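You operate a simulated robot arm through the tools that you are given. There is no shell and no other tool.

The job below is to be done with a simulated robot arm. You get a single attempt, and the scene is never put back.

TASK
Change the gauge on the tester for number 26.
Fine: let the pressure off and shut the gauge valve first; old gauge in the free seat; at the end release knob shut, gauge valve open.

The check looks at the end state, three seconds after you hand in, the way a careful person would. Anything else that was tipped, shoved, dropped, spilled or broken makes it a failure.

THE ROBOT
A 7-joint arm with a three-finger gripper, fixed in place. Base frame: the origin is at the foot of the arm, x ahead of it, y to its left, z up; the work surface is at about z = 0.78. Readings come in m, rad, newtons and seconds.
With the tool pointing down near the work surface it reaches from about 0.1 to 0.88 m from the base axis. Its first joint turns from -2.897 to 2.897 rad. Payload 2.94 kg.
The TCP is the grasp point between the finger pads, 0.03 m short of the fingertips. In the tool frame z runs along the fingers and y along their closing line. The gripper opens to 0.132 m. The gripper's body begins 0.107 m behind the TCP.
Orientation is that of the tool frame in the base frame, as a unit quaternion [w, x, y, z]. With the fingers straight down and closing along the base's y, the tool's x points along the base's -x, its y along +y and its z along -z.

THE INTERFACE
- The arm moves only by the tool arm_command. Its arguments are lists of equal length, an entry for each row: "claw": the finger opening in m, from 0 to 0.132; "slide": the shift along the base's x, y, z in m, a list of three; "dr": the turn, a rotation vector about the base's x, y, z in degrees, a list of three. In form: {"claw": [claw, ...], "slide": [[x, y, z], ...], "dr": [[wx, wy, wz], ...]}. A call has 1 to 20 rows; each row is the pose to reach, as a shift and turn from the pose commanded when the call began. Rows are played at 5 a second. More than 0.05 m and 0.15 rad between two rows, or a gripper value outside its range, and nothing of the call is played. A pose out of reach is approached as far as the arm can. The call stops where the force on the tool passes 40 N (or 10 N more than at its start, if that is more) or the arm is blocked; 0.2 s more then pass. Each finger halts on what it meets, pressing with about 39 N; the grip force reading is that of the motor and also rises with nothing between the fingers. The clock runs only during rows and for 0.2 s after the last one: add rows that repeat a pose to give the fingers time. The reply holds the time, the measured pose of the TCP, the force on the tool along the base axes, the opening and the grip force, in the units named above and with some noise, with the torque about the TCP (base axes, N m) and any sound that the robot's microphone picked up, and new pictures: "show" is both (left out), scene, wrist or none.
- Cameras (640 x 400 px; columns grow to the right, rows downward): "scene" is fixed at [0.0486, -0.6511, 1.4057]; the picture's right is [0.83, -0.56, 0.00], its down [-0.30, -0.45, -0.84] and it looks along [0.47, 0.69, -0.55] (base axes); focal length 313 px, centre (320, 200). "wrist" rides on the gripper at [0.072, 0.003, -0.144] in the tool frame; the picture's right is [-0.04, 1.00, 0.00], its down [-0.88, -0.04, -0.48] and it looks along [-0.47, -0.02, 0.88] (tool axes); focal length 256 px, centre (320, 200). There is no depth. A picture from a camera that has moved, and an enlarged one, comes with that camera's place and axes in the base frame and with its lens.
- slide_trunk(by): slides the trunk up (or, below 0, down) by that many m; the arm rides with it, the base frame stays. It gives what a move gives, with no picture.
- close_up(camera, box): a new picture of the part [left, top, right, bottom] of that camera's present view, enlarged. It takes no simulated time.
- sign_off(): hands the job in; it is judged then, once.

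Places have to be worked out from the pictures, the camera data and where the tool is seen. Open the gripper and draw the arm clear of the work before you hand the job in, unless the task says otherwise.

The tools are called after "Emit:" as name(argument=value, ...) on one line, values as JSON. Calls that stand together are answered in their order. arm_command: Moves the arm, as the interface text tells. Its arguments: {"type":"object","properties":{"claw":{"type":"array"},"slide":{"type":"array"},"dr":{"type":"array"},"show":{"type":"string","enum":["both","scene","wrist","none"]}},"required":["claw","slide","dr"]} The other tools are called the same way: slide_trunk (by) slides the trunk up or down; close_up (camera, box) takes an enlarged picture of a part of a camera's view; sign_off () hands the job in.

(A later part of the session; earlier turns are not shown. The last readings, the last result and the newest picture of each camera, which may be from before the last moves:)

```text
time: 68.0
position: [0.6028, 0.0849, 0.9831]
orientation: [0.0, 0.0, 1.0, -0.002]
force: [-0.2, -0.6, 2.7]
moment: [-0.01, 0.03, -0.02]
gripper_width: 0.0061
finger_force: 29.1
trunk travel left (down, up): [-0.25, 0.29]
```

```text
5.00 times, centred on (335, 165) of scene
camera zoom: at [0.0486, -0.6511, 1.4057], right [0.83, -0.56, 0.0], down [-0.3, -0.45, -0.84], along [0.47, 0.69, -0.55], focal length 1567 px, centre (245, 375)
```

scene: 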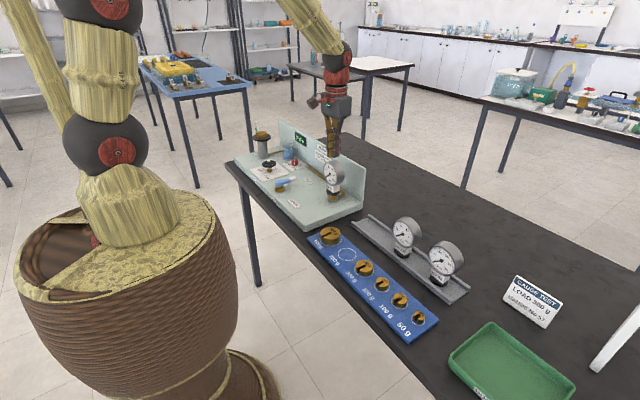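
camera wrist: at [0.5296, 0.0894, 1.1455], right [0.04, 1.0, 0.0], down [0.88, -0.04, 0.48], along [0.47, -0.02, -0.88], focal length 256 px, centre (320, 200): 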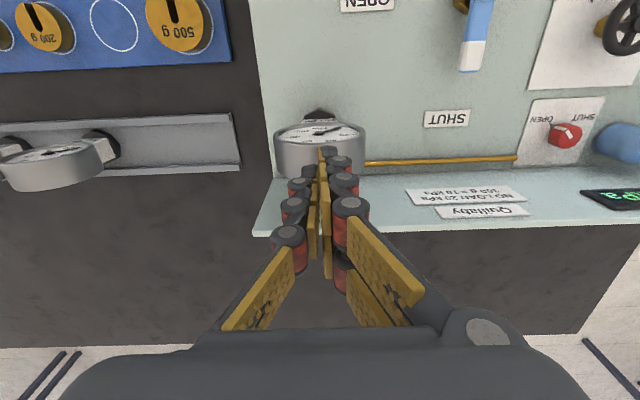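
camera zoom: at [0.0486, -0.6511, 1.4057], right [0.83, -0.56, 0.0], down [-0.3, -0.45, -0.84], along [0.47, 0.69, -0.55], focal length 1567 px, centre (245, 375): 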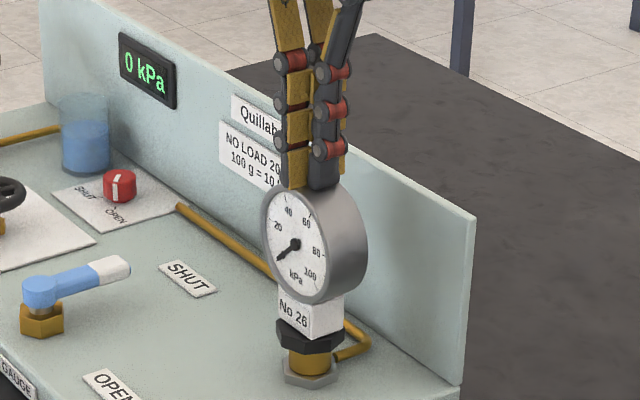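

Contact is light, but the dial's curve wedges the two fingertips apart to 6 mm. I'll back up, turn the tool 90° so both tips sit along the dial's top ridge, and press again.

Emit:
arm_command(claw=[0, 0, 0, 0, 0, 0, 0, 0, 0, 0, 0, 0, 0, 0, 0], slide=[[0, 0, 0.01], [0, 0, 0.03], [0, 0, 0.03], [0, 0, 0.03], [0, 0, 0.03], [0, 0, 0.03], [0, 0, 0.03], [0, 0, 0.03], [0, 0, 0.03], [0, 0, 0.03], [0, 0, 0.03], [0, 0, 0.03], [0, 0, 0.03], [0, 0, 0.03], [0, 0, 0.01]], dr=[[0, 0, 0], [0, 0, 0], [0, 0, 7.5], [0, 0, 15], [0, 0, 22.5], [0, 0, 30], [0, 0, 37.5], [0, 0, 45], [0, 0, 52.5], [0, 0, 60], [0, 0, 67.5], [0, 0, 75], [0, 0, 82.5], [0, 0, 90], [0, 0, 90]])

Emit:
close_up(camera="scene", box=[300, 125, 370, 205])

Emit:
close_up(camera="wrist", box=[230, 80, 410, 250])

```text
time: 71.2
position: [0.6041, 0.0829, 0.9918]
orientation: [0.0, -0.707, 0.707, -0.001]
force: [-1.0, 0.1, 0.3]
moment: [0.0, 0.0, -0.02]
gripper_width: 0.0
finger_force: 28.4
trunk travel left (down, up): [-0.25, 0.29]
camera wrist: at [0.5996, 0.0127, 1.135], right [-1.0, 0.04, 0.0], down [0.04, 0.88, 0.47], along [0.02, 0.47, -0.88], focal length 256 px, centre (320, 200)
```

scene: 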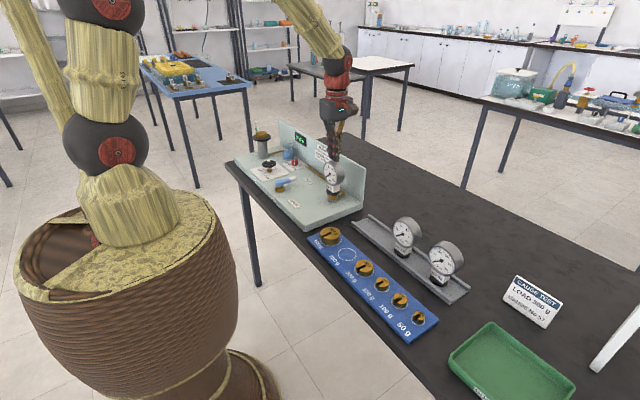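
wrist: 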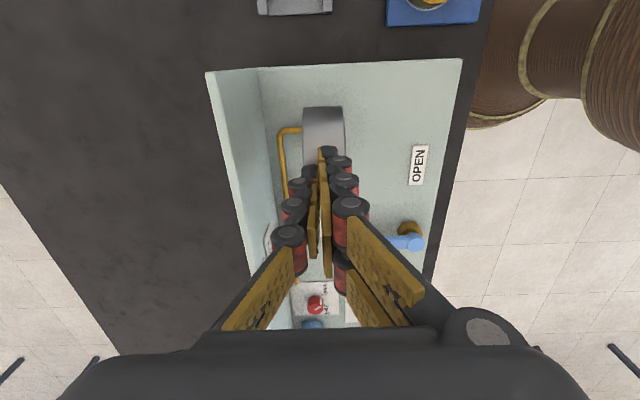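

```text
5.00 times, centred on (335, 165) of scene
camera zoom: at [0.0486, -0.6511, 1.4057], right [0.83, -0.56, 0.0], down [-0.3, -0.45, -0.84], along [0.47, 0.69, -0.55], focal length 1567 px, centre (245, 375)
```

zoom: 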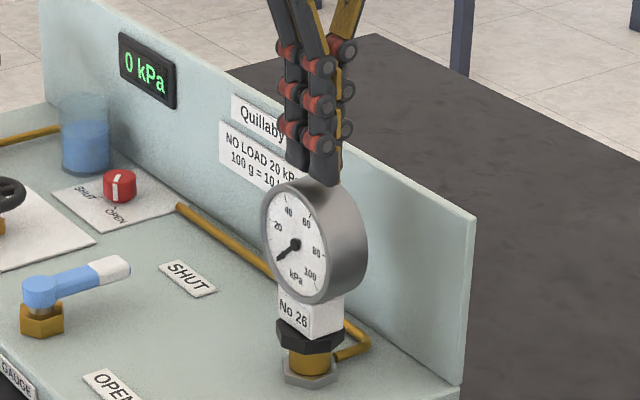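

```text
2.35 times, centred on (320, 165) of wrist
camera zoom: at [0.5996, 0.0127, 1.135], right [-1.0, 0.04, 0.0], down [0.04, 0.88, 0.47], along [0.02, 0.47, -0.88], focal length 602 px, centre (320, 282)
```

zoom: 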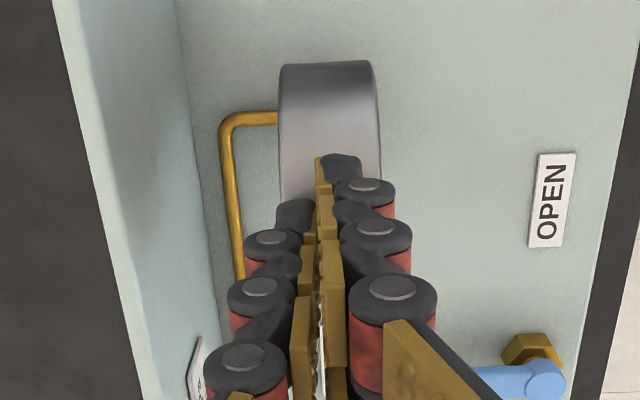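

From this side the dial centre is about 3 mm toward -x of the fingertips. I'll shift over it and press down slowly.

Emit:
arm_command(claw=[0, 0, 0, 0, 0, 0, 0, 0, 0, 0], slide=[[-0.003, 0.001, 0], [-0.003, 0.001, -0.004], [-0.003, 0.001, -0.007], [-0.003, 0.001, -0.009], [-0.003, 0.001, -0.01], [-0.003, 0.001, -0.011], [-0.003, 0.001, -0.0115], [-0.003, 0.001, -0.012], [-0.003, 0.001, -0.0125], [-0.003, 0.001, -0.0125]], dr=[[0, 0, 0], [0, 0, 0], [0, 0, 0], [0, 0, 0], [0, 0, 0], [0, 0, 0], [0, 0, 0], [0, 0, 0], [0, 0, 0], [0, 0, 0]], show="none")

Emit:
close_up(camera="scene", box=[300, 125, 370, 205])

```text
time: 73.4
position: [0.599, 0.0871, 0.9825]
orientation: [0.002, -0.706, 0.708, -0.003]
force: [-1.6, -0.4, 29.7]
moment: [-0.05, 0.15, -0.06]
gripper_width: 0.0063
finger_force: 28.9
trunk travel left (down, up): [-0.25, 0.29]
```

```text
5.00 times, centred on (335, 165) of scene
camera zoom: at [0.0486, -0.6511, 1.4057], right [0.83, -0.56, 0.0], down [-0.3, -0.45, -0.84], along [0.47, 0.69, -0.55], focal length 1567 px, centre (245, 375)
```

zoom: 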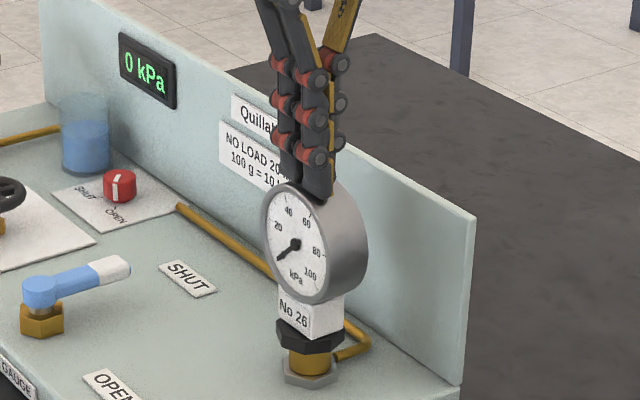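

It's at 30 N with no snap yet. I'll add one more millimetre, staying below the 40 N stop.

Emit:
arm_command(claw=[0, 0, 0], slide=[[0, 0, -0.0005], [0, 0, -0.001], [0, 0, -0.001]], dr=[[0, 0, 0], [0, 0, 0], [0, 0, 0]], show="none")

Emit:
close_up(camera="scene", box=[323, 183, 351, 205])

```text
time: 74.1
position: [0.6021, 0.0868, 0.9838]
orientation: [0.004, -0.707, 0.708, -0.003]
force: [-2.6, 0.3, 16.2]
moment: [-0.05, 0.16, -0.03]
gripper_width: 0.0001
finger_force: 28.8
trunk travel left (down, up): [-0.25, 0.29]
stopped in row 3: the force on the tool passed its limit at 41 N (the readings are from after the stop); the commanded pose is now the measured one
```

```text
16.00 times, centred on (337, 194) of scene
camera zoom: at [0.0486, -0.6511, 1.4057], right [0.83, -0.56, 0.0], down [-0.3, -0.45, -0.84], along [0.47, 0.69, -0.55], focal length 5015 px, centre (48, 296)
```

zoom: 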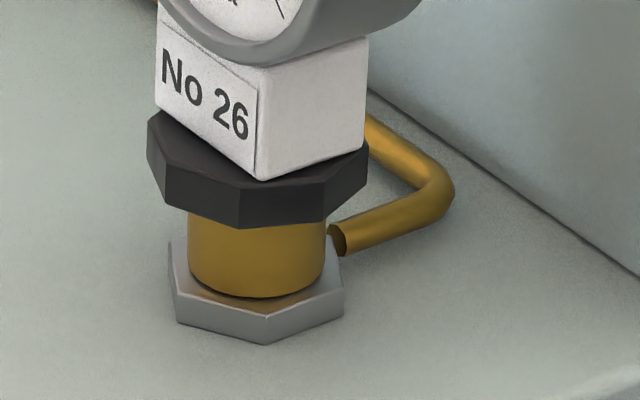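

Even 41 N pressed no snap, so force alone isn't the condition and the position must matter. I'll lift off and look at the joint from this side view.

Emit:
arm_command(claw=[0, 0, 0, 0], slide=[[0, 0, 0.01], [0, -0.02, 0.03], [0, -0.05, 0.05], [0, -0.08, 0.05]], dr=[[0, 0, 0], [0, 0, 0], [0, 0, 0], [0, 0, 0]])

Emit:
close_up(camera="wrist", box=[240, 100, 400, 220])

Emit:
close_up(camera="scene", box=[315, 155, 355, 205])

```text
time: 75.1
position: [0.6016, 0.0074, 1.0323]
orientation: [0.003, -0.707, 0.708, -0.002]
force: [0.5, 0.3, 0.5]
moment: [0.0, -0.02, -0.01]
gripper_width: 0.0
finger_force: 28.6
trunk travel left (down, up): [-0.25, 0.29]
camera wrist: at [0.5973, -0.0654, 1.1761], right [-1.0, 0.04, -0.01], down [0.04, 0.88, 0.48], along [0.03, 0.47, -0.88], focal length 256 px, centre (320, 200)
```

scene: 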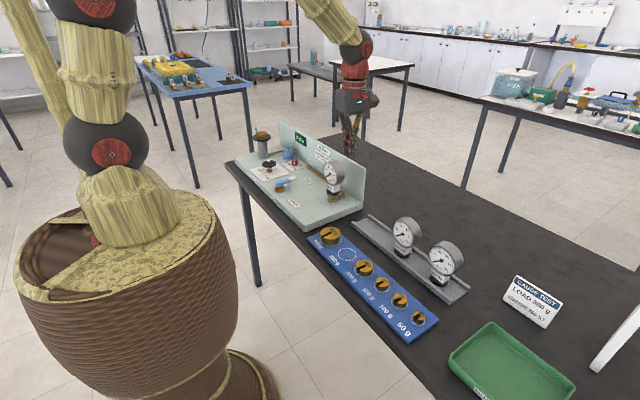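
wrist: 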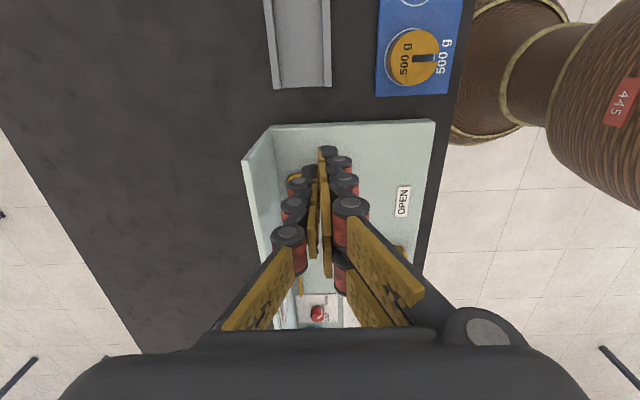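

```text
3.33 times, centred on (320, 160) of wrist
camera zoom: at [0.5973, -0.0654, 1.1761], right [-1.0, 0.04, -0.01], down [0.04, 0.88, 0.48], along [0.03, 0.47, -0.88], focal length 853 px, centre (320, 333)
```

zoom: 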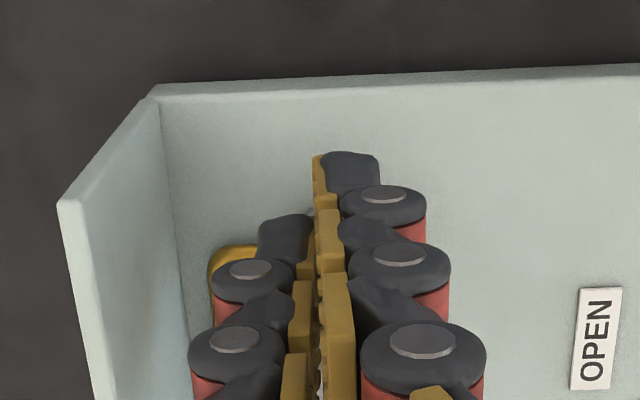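

```text
8.00 times, centred on (335, 180) of scene
camera zoom: at [0.0486, -0.6511, 1.4057], right [0.83, -0.56, 0.0], down [-0.3, -0.45, -0.84], along [0.47, 0.69, -0.55], focal length 2507 px, centre (200, 360)
```

zoom: 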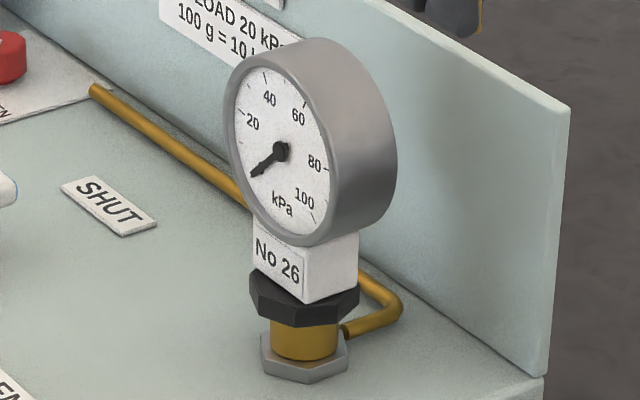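

I'll take the same scene crop as at the start, to compare No 26 directly with how No 57 sat.

Emit:
close_up(camera="scene", box=[260, 155, 360, 220])

Emit:
close_up(camera="scene", box=[323, 183, 351, 205])

```text
6.15 times, centred on (310, 188) of scene
camera zoom: at [0.0486, -0.6511, 1.4057], right [0.83, -0.56, 0.0], down [-0.3, -0.45, -0.84], along [0.47, 0.69, -0.55], focal length 1929 px, centre (382, 277)
```

zoom: 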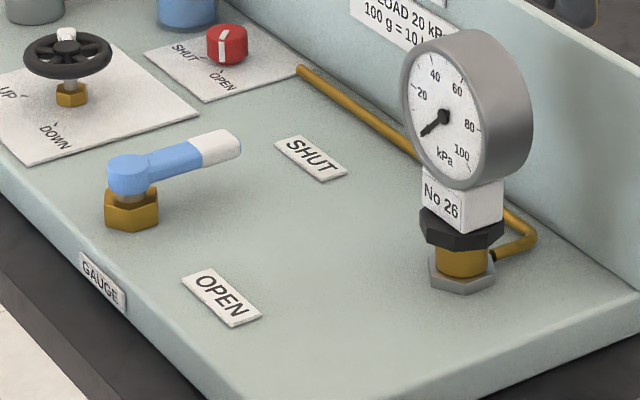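

```text
16.00 times, centred on (337, 194) of scene
camera zoom: at [0.0486, -0.6511, 1.4057], right [0.83, -0.56, 0.0], down [-0.3, -0.45, -0.84], along [0.47, 0.69, -0.55], focal length 5015 px, centre (48, 296)
```

zoom: 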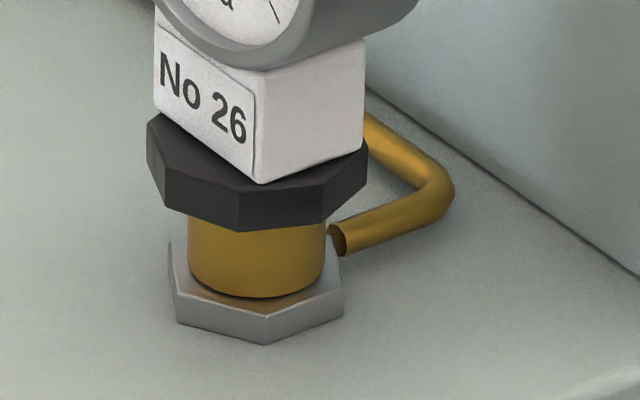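

It sits within about 1 mm of where No 57 was, but isn't latched. My guess is that the latch needs the gauge lifted well clear after a release before it can engage again. I'll turn the tool back, regrip No 26, lift it clear and reinsert it straight down.

Emit:
arm_command(claw=[0.0, 0.02, 0.04, 0.06, 0.08, 0.1, 0.105, 0.105, 0.105, 0.105, 0.105, 0.105, 0.105], slide=[[0, 0, 0.01], [0, 0, 0.02], [0, 0, 0.02], [0, 0, 0.02], [0, 0, 0.02], [0, 0.01, 0.02], [0, 0.02, 0.02], [0, 0.03, 0.02], [0, 0.045, 0.02], [0, 0.06, 0.02], [0, 0.07, 0.02], [0, 0.078, 0.01], [0, 0.078, 0.01]], dr=[[0, 0, -7.5], [0, 0, -15], [0, 0, -22.5], [0, 0, -30], [0, 0, -37.5], [0, 0, -45], [0, 0, -52.5], [0, 0, -60], [0, 0, -67.5], [0, 0, -75], [0, 0, -82.5], [0, 0, -90], [0, 0, -90]])

Emit:
close_up(camera="wrist", box=[200, 50, 440, 200])

```text
time: 77.9
position: [0.6016, 0.0846, 1.0416]
orientation: [0.0, 0.002, 1.0, -0.004]
force: [-0.4, -0.5, -0.2]
moment: [0.02, 0.01, 0.03]
gripper_width: 0.1051
finger_force: 0.1
trunk travel left (down, up): [-0.25, 0.29]
camera wrist: at [0.5299, 0.0886, 1.1851], right [0.05, 1.0, -0.01], down [0.88, -0.04, 0.48], along [0.47, -0.03, -0.88], focal length 256 px, centre (320, 200)
```

scene: 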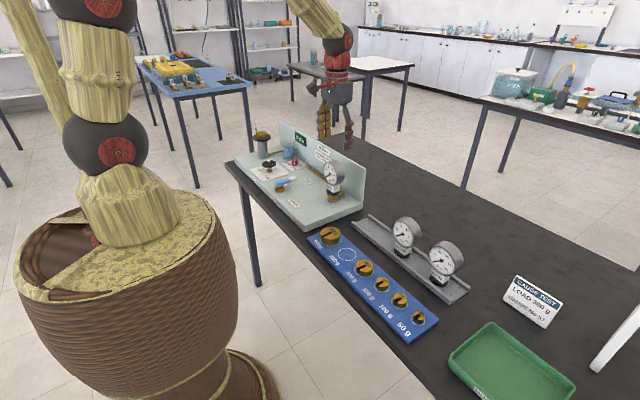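
wrist: 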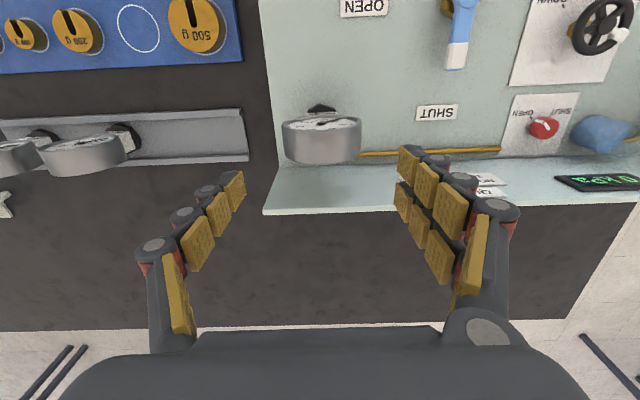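

```text
2.67 times, centred on (320, 125) of wrist
camera zoom: at [0.5299, 0.0886, 1.1851], right [0.05, 1.0, -0.01], down [0.88, -0.04, 0.48], along [0.47, -0.03, -0.88], focal length 683 px, centre (320, 400)
```

zoom: 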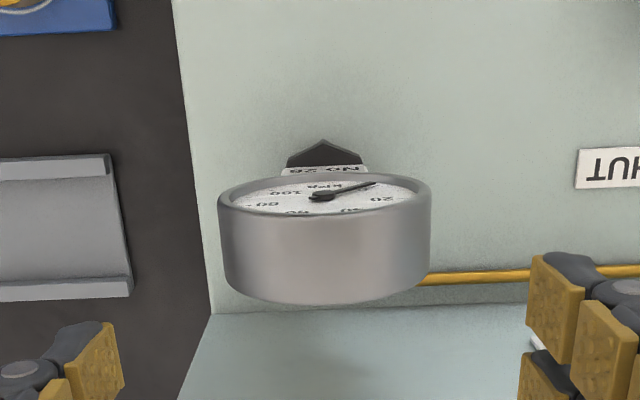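

I'll level the tool and go down to the gripping height with the fingers around the dial.

Emit:
arm_command(claw=[0.105, 0.105, 0.105, 0.105, 0.105, 0.105], slide=[[0, 0.0005, 0], [0, 0.0005, -0.04], [0, 0.0005, -0.08], [0, 0.0005, -0.11], [0, 0.0005, -0.135], [0, 0.0005, -0.135]], dr=[[0.4, 0, 0.2], [0.4, 0, 0.2], [0.4, 0, 0.2], [0.4, 0, 0.2], [0.4, 0, 0.2], [0.4, 0, 0.2]], show="wrist")

Emit:
close_up(camera="wrist", box=[230, 100, 410, 270])

Emit:
close_up(camera="wrist", box=[290, 115, 350, 155])

```text
time: 79.3
position: [0.6009, 0.0823, 0.907]
orientation: [0.0, -0.001, 1.0, 0.001]
force: [0.2, 0.2, 0.2]
moment: [0.06, 0.03, 0.01]
gripper_width: 0.105
finger_force: 0.1
trunk travel left (down, up): [-0.25, 0.29]
camera wrist: at [0.5281, 0.0862, 1.0513], right [0.04, 1.0, 0.0], down [0.88, -0.04, 0.48], along [0.47, -0.02, -0.88], focal length 256 px, centre (320, 200)
```

wrist: 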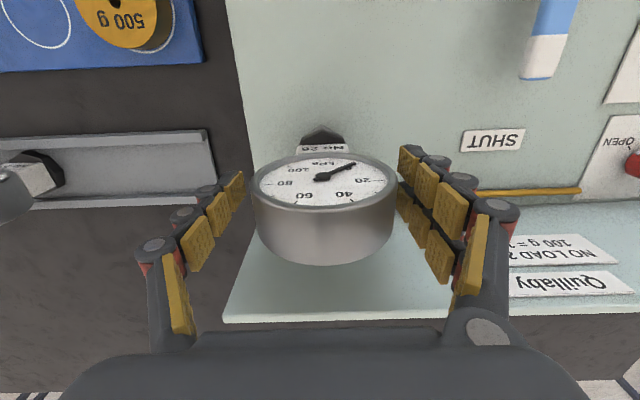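

```text
2.35 times, centred on (320, 185) of wrist
camera zoom: at [0.5281, 0.0862, 1.0513], right [0.04, 1.0, 0.0], down [0.88, -0.04, 0.48], along [0.47, -0.02, -0.88], focal length 602 px, centre (320, 235)
```

zoom: 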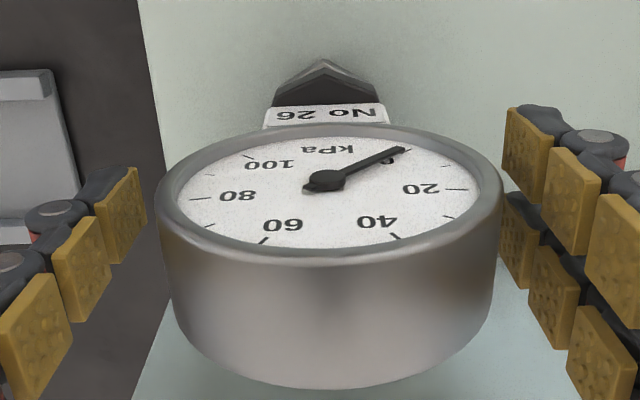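

```text
10.00 times, centred on (320, 135) of wrist
camera zoom: at [0.5281, 0.0862, 1.0513], right [0.04, 1.0, 0.0], down [0.88, -0.04, 0.48], along [0.47, -0.02, -0.88], focal length 2560 px, centre (320, 850)
```

zoom: 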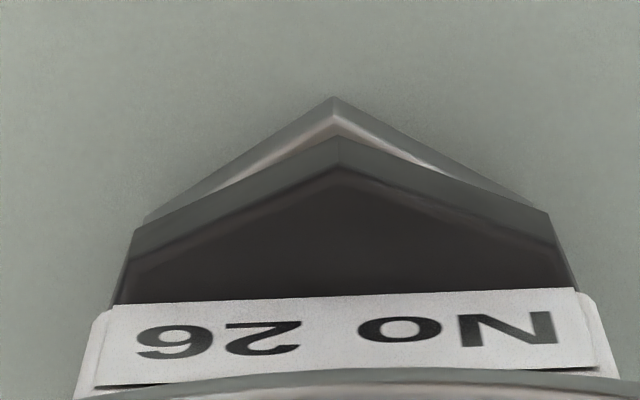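

The gauge is about 3 mm toward +y and 3 mm toward +x of my grip reference. I'll shift there and recheck.

Emit:
arm_command(claw=[0.105, 0.105, 0.105], slide=[[0.0015, 0.0015, 0], [0.0032, 0.003, 0], [0.0032, 0.003, 0]], dr=[[0, 0, 0], [0, 0, 0], [0, 0, 0]], show="none")

Emit:
close_up(camera="wrist", box=[230, 100, 410, 270])

Emit:
close_up(camera="wrist", box=[290, 115, 350, 155])

```text
time: 80.1
position: [0.6043, 0.086, 0.9073]
orientation: [0.0, 0.0, 1.0, 0.0]
force: [0.4, -0.5, 0.1]
moment: [-0.02, -0.03, 0.01]
gripper_width: 0.1049
finger_force: 0.1
trunk travel left (down, up): [-0.25, 0.29]
```

```text
2.35 times, centred on (320, 185) of wrist
camera zoom: at [0.532, 0.0902, 1.0511], right [0.04, 1.0, 0.0], down [0.88, -0.04, 0.48], along [0.47, -0.02, -0.88], focal length 602 px, centre (320, 235)
```

zoom: 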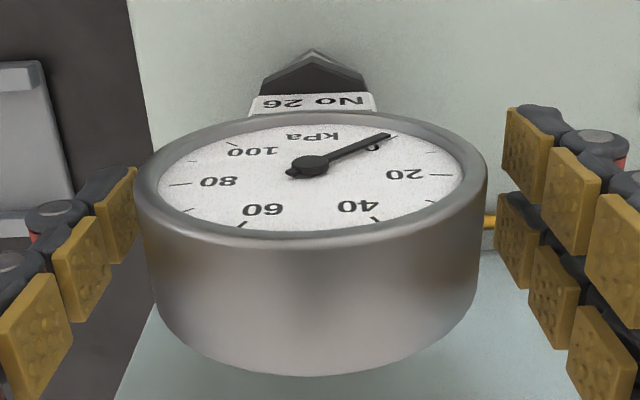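

```text
10.00 times, centred on (320, 135) of wrist
camera zoom: at [0.532, 0.0902, 1.0511], right [0.04, 1.0, 0.0], down [0.88, -0.04, 0.48], along [0.47, -0.02, -0.88], focal length 2560 px, centre (320, 850)
```

zoom: 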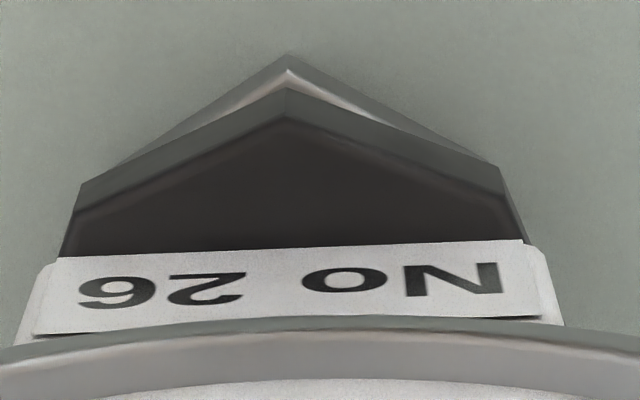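

A slight overshoot, so I'll go back 1.2 mm in y and 0.7 mm in x, then close on the dial.

Emit:
arm_command(claw=[0.105, 0.105, 0.095, 0.087, 0.08, 0.075, 0.075, 0.075], slide=[[-0.0007, -0.0012, 0], [-0.0007, -0.0012, 0], [-0.0007, -0.0012, 0], [-0.0007, -0.0012, 0], [-0.0007, -0.0012, 0], [-0.0007, -0.0012, 0], [-0.0007, -0.0012, 0], [-0.0007, -0.0012, 0]], dr=[[0, 0, 0], [0, 0, 0], [0, 0, 0], [0, 0, 0], [0, 0, 0], [0, 0, 0], [0, 0, 0], [0, 0, 0]], show="none")

Emit:
close_up(camera="wrist", box=[230, 100, 410, 270])

Emit:
close_up(camera="wrist", box=[290, 115, 350, 155])

Emit:
close_up(camera="scene", box=[323, 183, 351, 205])

```text
time: 81.9
position: [0.6037, 0.0851, 0.9072]
orientation: [0.0, 0.0, 1.0, 0.0]
force: [0.2, 0.0, 2.0]
moment: [0.13, 0.01, -0.02]
gripper_width: 0.0792
finger_force: 39.2
trunk travel left (down, up): [-0.25, 0.29]
```

```text
2.35 times, centred on (320, 185) of wrist
camera zoom: at [0.5315, 0.0891, 1.0509], right [0.04, 1.0, 0.0], down [0.88, -0.04, 0.48], along [0.48, -0.02, -0.88], focal length 602 px, centre (320, 235)
```

zoom: 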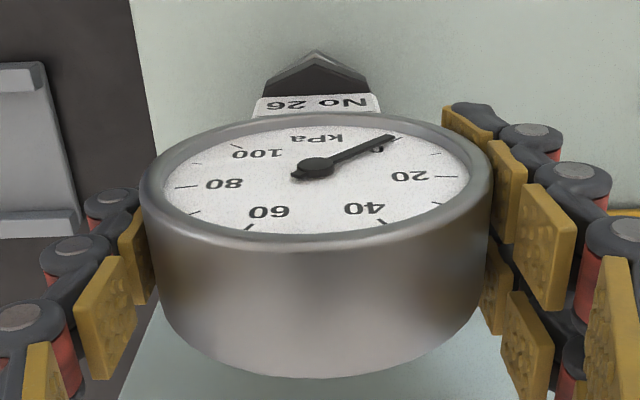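

```text
10.00 times, centred on (320, 135) of wrist
camera zoom: at [0.5315, 0.0891, 1.0509], right [0.04, 1.0, 0.0], down [0.88, -0.04, 0.48], along [0.48, -0.02, -0.88], focal length 2560 px, centre (320, 850)
```

zoom: 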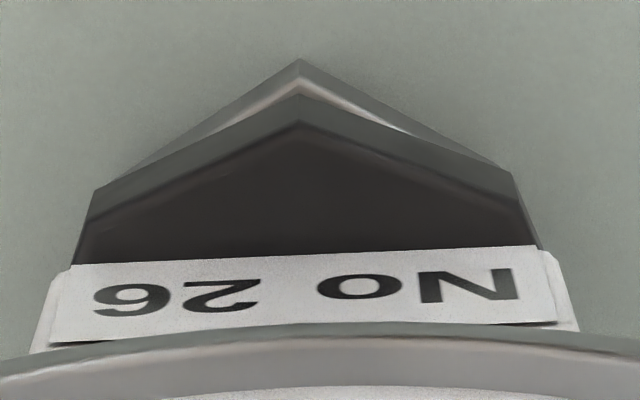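

```text
16.00 times, centred on (337, 194) of scene
camera zoom: at [0.0486, -0.6511, 1.4057], right [0.83, -0.56, 0.0], down [-0.3, -0.45, -0.84], along [0.47, 0.69, -0.55], focal length 5015 px, centre (48, 296)
```

zoom: 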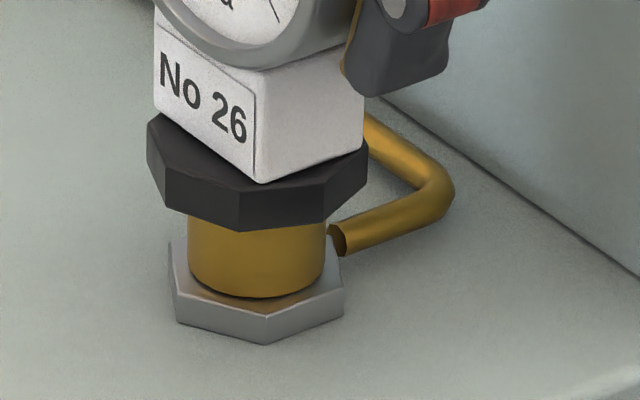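

It gripped with no snap, so it was indeed unlatched, and the hex is centred on the nut. I'll lift 40 mm and lower it straight back with a small press at the end.

Emit:
arm_command(claw=[0.075, 0.075, 0.075, 0.075, 0.075, 0.075, 0.075, 0.075, 0.075, 0.075, 0.075, 0.075, 0.075], slide=[[0, 0, 0.01], [0, 0, 0.025], [0, 0, 0.045], [0, 0, 0.045], [0, 0, 0.045], [0, 0, 0.03], [0, 0, 0.02], [0, 0, 0.01], [0, 0, 0.005], [0, 0, 0.002], [0, 0, 0.001], [0, 0, 0], [0, 0, 0]], dr=[[0, 0, 0], [0, 0, 0], [0, 0, 0], [0, 0, 0], [0, 0, 0], [0, 0, 0], [0, 0, 0], [0, 0, 0], [0, 0, 0], [0, 0, 0], [0, 0, 0], [0, 0, 0], [0, 0, 0]], show="none")

Emit:
close_up(camera="wrist", box=[290, 115, 350, 155])

```text
time: 84.7
position: [0.6042, 0.0853, 0.9074]
orientation: [0.001, 0.0, 1.0, 0.0]
force: [-1.8, -11.6, 11.2]
moment: [-0.41, 0.48, 0.4]
gripper_width: 0.0794
finger_force: 39.1
trunk travel left (down, up): [-0.25, 0.29]
heard: snap
```

```text
10.00 times, centred on (320, 135) of wrist
camera zoom: at [0.5316, 0.0884, 1.0512], right [0.04, 1.0, 0.0], down [0.88, -0.04, 0.48], along [0.48, -0.02, -0.88], focal length 2560 px, centre (320, 850)
```

zoom: 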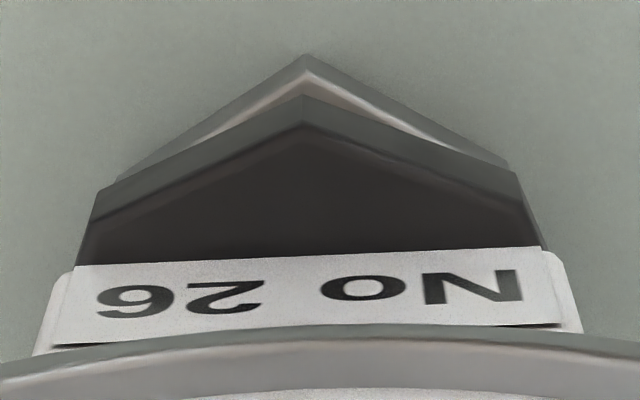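

It snapped in at the seat without extra pressing, which fits that guess. I won't move the arm. I'll just open the fingers now.

Emit:
arm_command(claw=[0.105, 0.105, 0.105, 0.105], slide=[[0, 0, 0], [0, 0, 0], [0, 0, 0], [0, 0, 0]], dr=[[0, 0, 0], [0, 0, 0], [0, 0, 0], [0, 0, 0]])

Emit:
close_up(camera="scene", box=[260, 155, 360, 220])

Emit:
close_up(camera="wrist", box=[230, 100, 410, 270])

Emit:
close_up(camera="scene", box=[323, 183, 351, 205])

```text
time: 85.7
position: [0.604, 0.0866, 0.9061]
orientation: [-0.001, -0.001, 1.0, 0.0]
force: [-0.8, 0.0, 0.1]
moment: [0.0, -0.01, 0.05]
gripper_width: 0.1048
finger_force: 0.0
trunk travel left (down, up): [-0.25, 0.29]
heard: snap
camera wrist: at [0.5316, 0.0901, 1.05], right [0.04, 1.0, 0.0], down [0.88, -0.04, 0.48], along [0.47, -0.02, -0.88], focal length 256 px, centre (320, 200)
```

scene: 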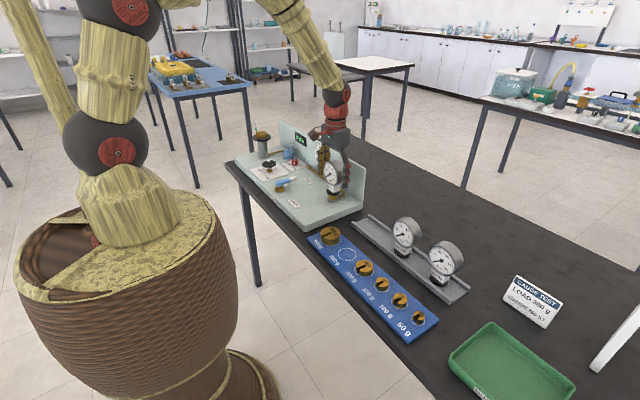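
wrist: 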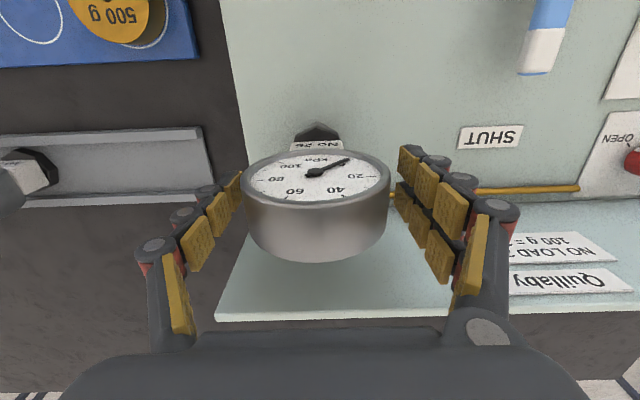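

```text
6.15 times, centred on (310, 188) of scene
camera zoom: at [0.0486, -0.6511, 1.4057], right [0.83, -0.56, 0.0], down [-0.3, -0.45, -0.84], along [0.47, 0.69, -0.55], focal length 1929 px, centre (382, 277)
```

zoom: 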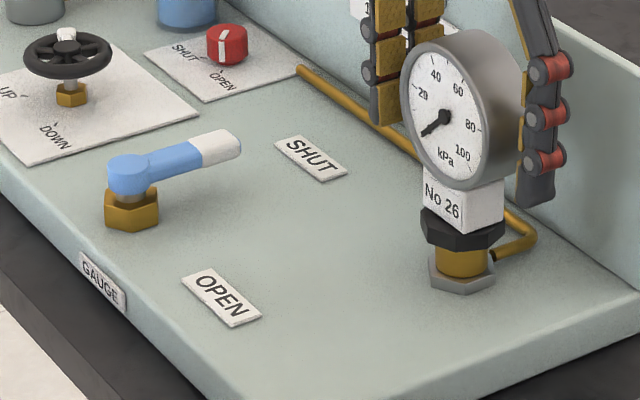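

```text
2.35 times, centred on (320, 185) of wrist
camera zoom: at [0.5316, 0.0901, 1.05], right [0.04, 1.0, 0.0], down [0.88, -0.04, 0.48], along [0.47, -0.02, -0.88], focal length 602 px, centre (320, 235)
```

zoom: 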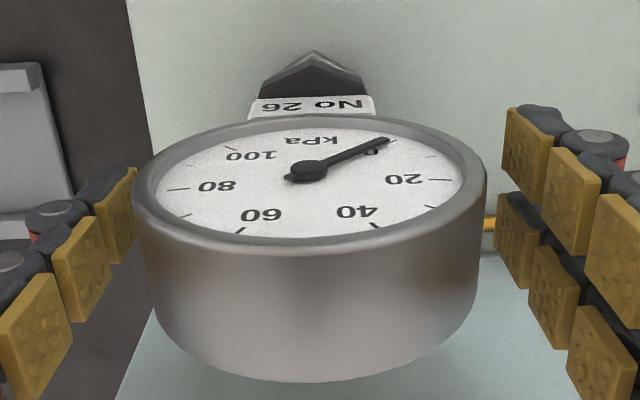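

```text
16.00 times, centred on (337, 194) of scene
camera zoom: at [0.0486, -0.6511, 1.4057], right [0.83, -0.56, 0.0], down [-0.3, -0.45, -0.84], along [0.47, 0.69, -0.55], focal length 5015 px, centre (48, 296)
```

zoom: 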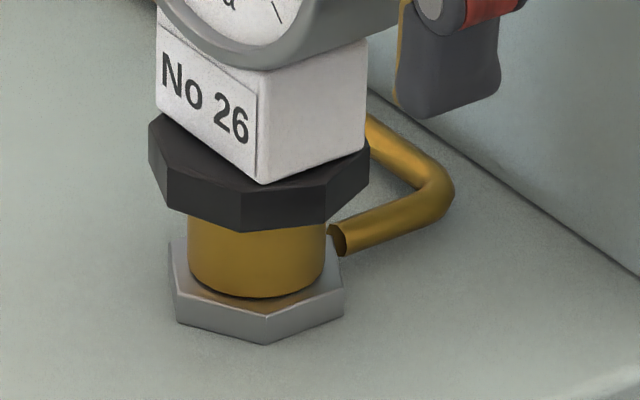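

There was another snap on opening: the latch let go because my grip was about 1.2 mm off its true position. The free gauge now rests where the latch pulled it, so I'll measure that position and grip there exactly.

Emit:
close_up(camera="wrist", box=[290, 115, 350, 155])

Emit:
arm_command(claw=[0.105, 0.105], slide=[[0, 0, 0], [0, 0, 0]], dr=[[0, 0, 0], [0, 0, 0]], show="none")

Emit:
close_up(camera="wrist", box=[230, 100, 410, 270])

```text
10.00 times, centred on (320, 135) of wrist
camera zoom: at [0.5316, 0.0901, 1.05], right [0.04, 1.0, 0.0], down [0.88, -0.04, 0.48], along [0.47, -0.02, -0.88], focal length 2560 px, centre (320, 850)
```

zoom: 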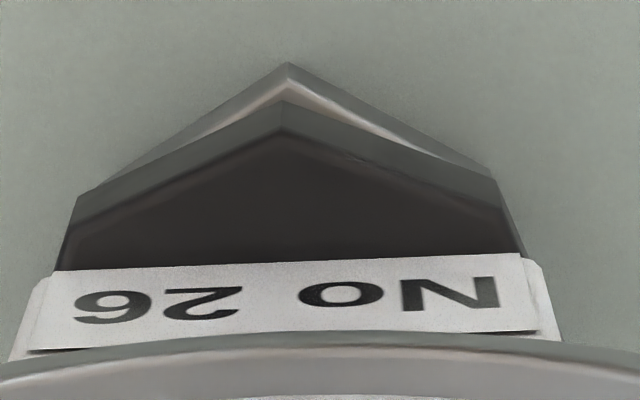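

```text
time: 86.3
position: [0.6033, 0.0867, 0.9059]
orientation: [0.0, -0.001, 1.0, 0.0]
force: [0.7, 1.1, -0.4]
moment: [0.05, -0.01, 0.02]
gripper_width: 0.1051
finger_force: 0.1
trunk travel left (down, up): [-0.25, 0.29]
```

```text
2.35 times, centred on (320, 185) of wrist
camera zoom: at [0.5316, 0.0901, 1.05], right [0.04, 1.0, 0.0], down [0.88, -0.04, 0.48], along [0.47, -0.02, -0.88], focal length 602 px, centre (320, 235)
```

zoom: 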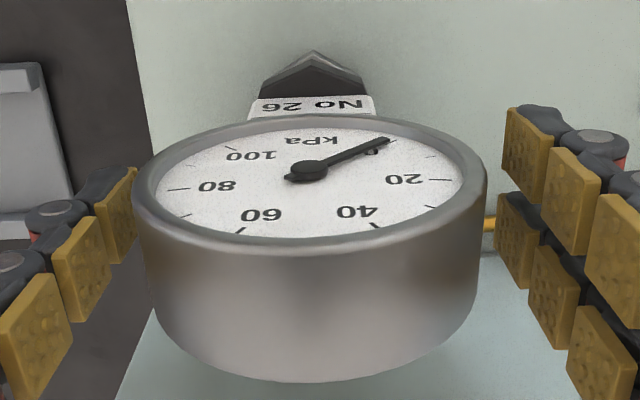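

I need to know whether it's latched now. I'll touch the dial very lightly from one side: a loose gauge would only rock, a latched one would push back.

Emit:
arm_command(claw=[0.105, 0.105, 0.105, 0.105, 0.105, 0.105], slide=[[0, 0.004, 0], [0, 0.008, 0], [0, 0.01, 0], [0, 0.0115, 0], [0, 0.0125, 0], [0, 0.0125, 0]], dr=[[0, 0, 0], [0, 0, 0], [0, 0, 0], [0, 0, 0], [0, 0, 0], [0, 0, 0]], show="wrist")

Emit:
close_up(camera="wrist", box=[230, 100, 410, 270])

```text
time: 87.7
position: [0.6031, 0.1011, 0.9068]
orientation: [0.0, -0.001, 1.0, 0.0]
force: [0.4, 0.2, 0.2]
moment: [-0.03, 0.05, -0.03]
gripper_width: 0.1053
finger_force: 0.3
trunk travel left (down, up): [-0.25, 0.29]
camera wrist: at [0.531, 0.1031, 1.0502], right [0.04, 1.0, 0.0], down [0.88, -0.04, 0.47], along [0.47, -0.02, -0.88], focal length 256 px, centre (320, 200)
```

wrist: 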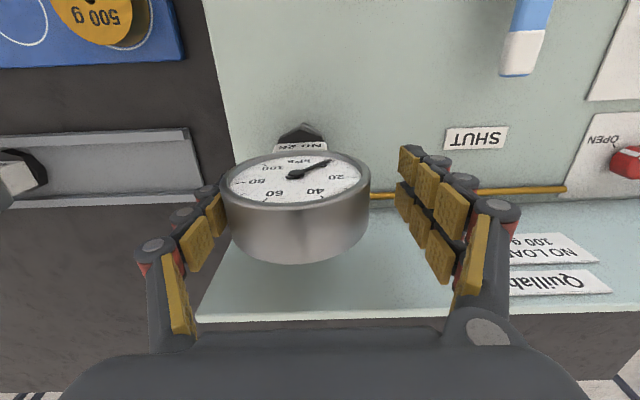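

```text
2.35 times, centred on (320, 185) of wrist
camera zoom: at [0.531, 0.1031, 1.0502], right [0.04, 1.0, 0.0], down [0.88, -0.04, 0.47], along [0.47, -0.02, -0.88], focal length 602 px, centre (320, 235)
```

zoom: 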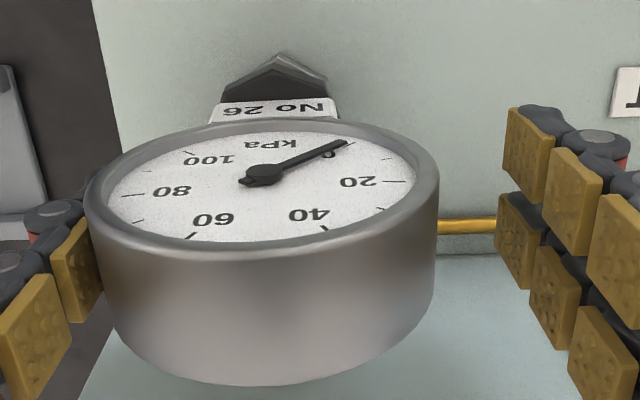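

The finger seems about to touch or is just touching, with no force yet. I'll go 1 mm further.

Emit:
arm_command(claw=[0.105, 0.105, 0.105], slide=[[0, 0.0005, 0], [0, 0.001, 0], [0, 0.001, 0]], dr=[[0, 0, 0], [0, 0, 0], [0, 0, 0]], show="none")

Emit:
close_up(camera="wrist", box=[230, 100, 410, 270])

Emit:
close_up(camera="scene", box=[315, 155, 355, 205])

```text
time: 88.5
position: [0.604, 0.1015, 0.9063]
orientation: [0.0, 0.0, 1.0, 0.001]
force: [0.4, -0.4, -0.1]
moment: [0.0, 0.02, -0.01]
gripper_width: 0.1051
finger_force: 0.8
trunk travel left (down, up): [-0.25, 0.29]
```

```text
2.35 times, centred on (320, 185) of wrist
camera zoom: at [0.531, 0.104, 1.0505], right [0.04, 1.0, 0.0], down [0.88, -0.04, 0.48], along [0.47, -0.02, -0.88], focal length 602 px, centre (320, 235)
```

zoom: 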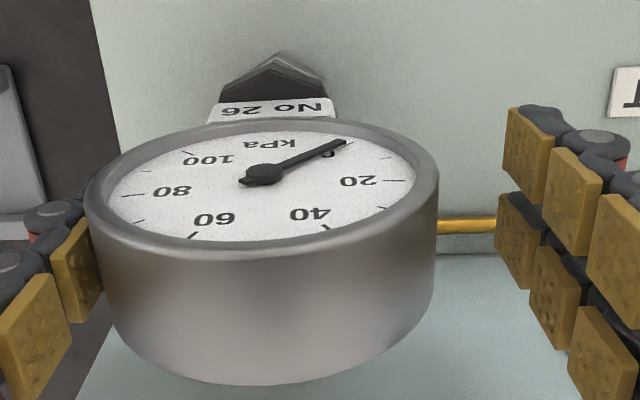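

```text
8.00 times, centred on (335, 180) of scene
camera zoom: at [0.0486, -0.6511, 1.4057], right [0.83, -0.56, 0.0], down [-0.3, -0.45, -0.84], along [0.47, 0.69, -0.55], focal length 2507 px, centre (200, 360)
```

zoom: 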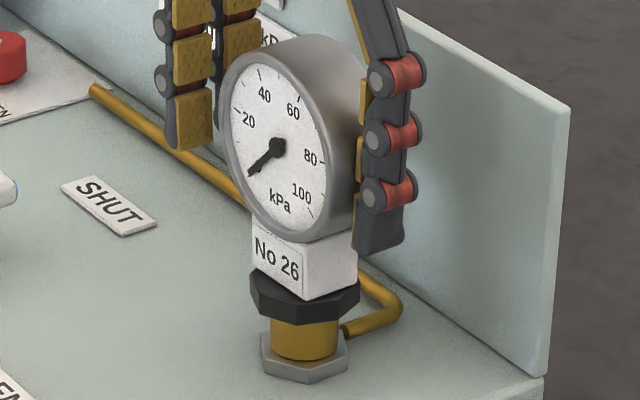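

The gauge just rocks with the finger, so it's loose. Opening under load unlatches it. The better plan is to lift it clear, lower it to just above the seat, and let go unloaded so it drops that last millimetre and latches by itself. First I'll back off gently and re-centre.

Emit:
arm_command(claw=[0.105, 0.105, 0.105, 0.105, 0.105, 0.105, 0.105], slide=[[0, -0.001, 0], [0, -0.002, 0], [0, -0.004, 0], [0, -0.008, 0], [0, -0.012, 0], [0, -0.0145, 0], [0, -0.0145, 0]], dr=[[0, 0, 0], [0, 0, 0], [0, 0, 0], [0, 0, 0], [0, 0, 0], [0, 0, 0], [0, 0, 0]], show="wrist")

Emit:
close_up(camera="wrist", box=[230, 100, 410, 270])

Emit:
close_up(camera="wrist", box=[290, 115, 350, 155])

Emit:
close_up(camera="scene", box=[323, 183, 351, 205])

```text
time: 90.1
position: [0.604, 0.0849, 0.9066]
orientation: [0.0, -0.001, 1.0, 0.0]
force: [-0.4, 0.1, 0.2]
moment: [-0.01, 0.03, -0.03]
gripper_width: 0.105
finger_force: 0.2
trunk travel left (down, up): [-0.25, 0.29]
camera wrist: at [0.5317, 0.089, 1.0507], right [0.04, 1.0, 0.0], down [0.88, -0.04, 0.48], along [0.47, -0.02, -0.88], focal length 256 px, centre (320, 200)
```

wrist: 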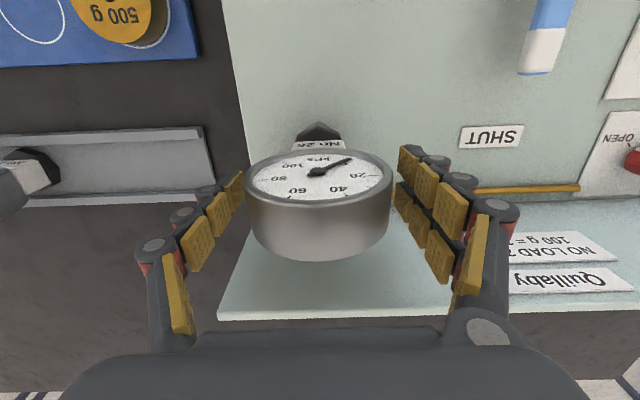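

```text
2.35 times, centred on (320, 185) of wrist
camera zoom: at [0.5317, 0.089, 1.0507], right [0.04, 1.0, 0.0], down [0.88, -0.04, 0.48], along [0.47, -0.02, -0.88], focal length 602 px, centre (320, 235)
```

zoom: 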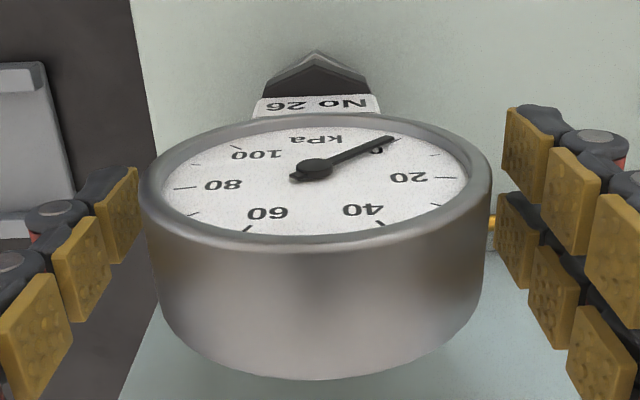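

```text
10.00 times, centred on (320, 135) of wrist
camera zoom: at [0.5317, 0.089, 1.0507], right [0.04, 1.0, 0.0], down [0.88, -0.04, 0.48], along [0.47, -0.02, -0.88], focal length 2560 px, centre (320, 850)
```

zoom: 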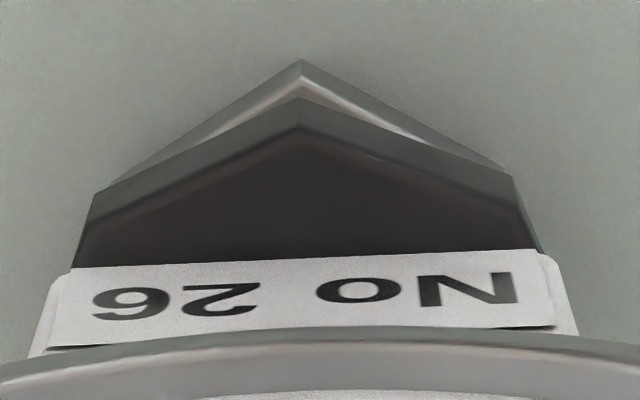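

```text
16.00 times, centred on (337, 194) of scene
camera zoom: at [0.0486, -0.6511, 1.4057], right [0.83, -0.56, 0.0], down [-0.3, -0.45, -0.84], along [0.47, 0.69, -0.55], focal length 5015 px, centre (48, 296)
```

zoom: 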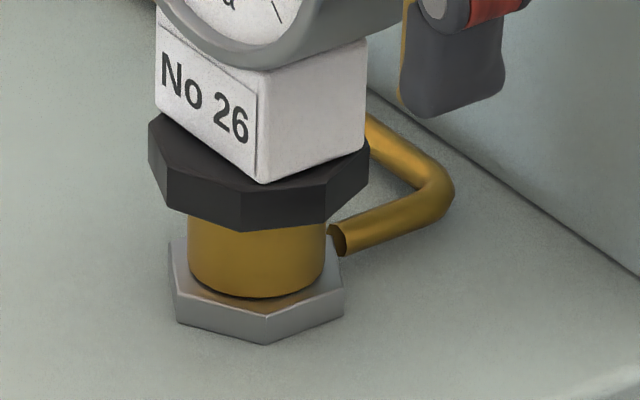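

It's upright again and centred in the grip view. I'll close, lift 45 mm, and come back to 6 mm above the seat.

Emit:
arm_command(claw=[0.095, 0.087, 0.08, 0.075, 0.075, 0.075, 0.075, 0.075, 0.075, 0.075, 0.075, 0.075, 0.075, 0.075], slide=[[0, 0, 0], [0, 0, 0], [0, 0, 0], [0, 0, 0], [0, 0, 0], [0, 0, 0], [0, 0, 0.01], [0, 0, 0.025], [0, 0, 0.045], [0, 0, 0.045], [0, 0, 0.03], [0, 0, 0.015], [0, 0, 0.006], [0, 0, 0.006]], dr=[[0, 0, 0], [0, 0, 0], [0, 0, 0], [0, 0, 0], [0, 0, 0], [0, 0, 0], [0, 0, 0], [0, 0, 0], [0, 0, 0], [0, 0, 0], [0, 0, 0], [0, 0, 0], [0, 0, 0], [0, 0, 0]], show="none")

Emit:
close_up(camera="scene", box=[323, 183, 351, 205])

Emit:
close_up(camera="wrist", box=[290, 115, 350, 155])

```text
time: 93.1
position: [0.6032, 0.0853, 0.9104]
orientation: [0.0, -0.001, 1.0, 0.0]
force: [-0.3, -0.2, -2.8]
moment: [0.0, -0.02, 0.0]
gripper_width: 0.0796
finger_force: 39.0
trunk travel left (down, up): [-0.25, 0.29]
```

```text
16.00 times, centred on (337, 194) of scene
camera zoom: at [0.0486, -0.6511, 1.4057], right [0.83, -0.56, 0.0], down [-0.3, -0.45, -0.84], along [0.47, 0.69, -0.55], focal length 5015 px, centre (48, 296)
```

zoom: 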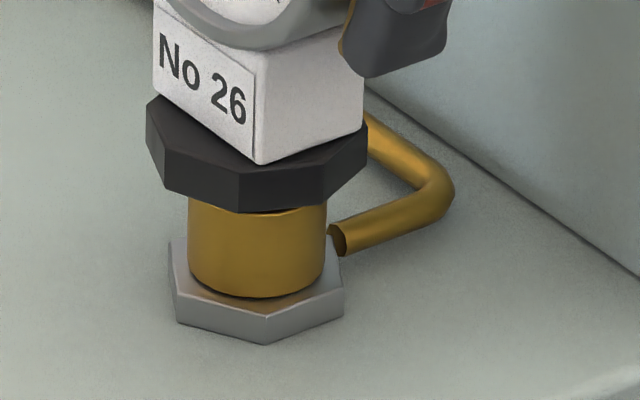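

```text
10.00 times, centred on (320, 135) of wrist
camera zoom: at [0.5313, 0.0892, 1.0555], right [0.04, 1.0, 0.0], down [0.88, -0.04, 0.48], along [0.47, -0.02, -0.88], focal length 2560 px, centre (320, 850)
```

zoom: 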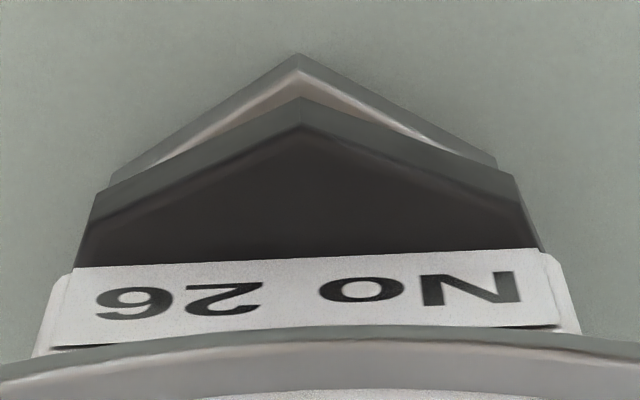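

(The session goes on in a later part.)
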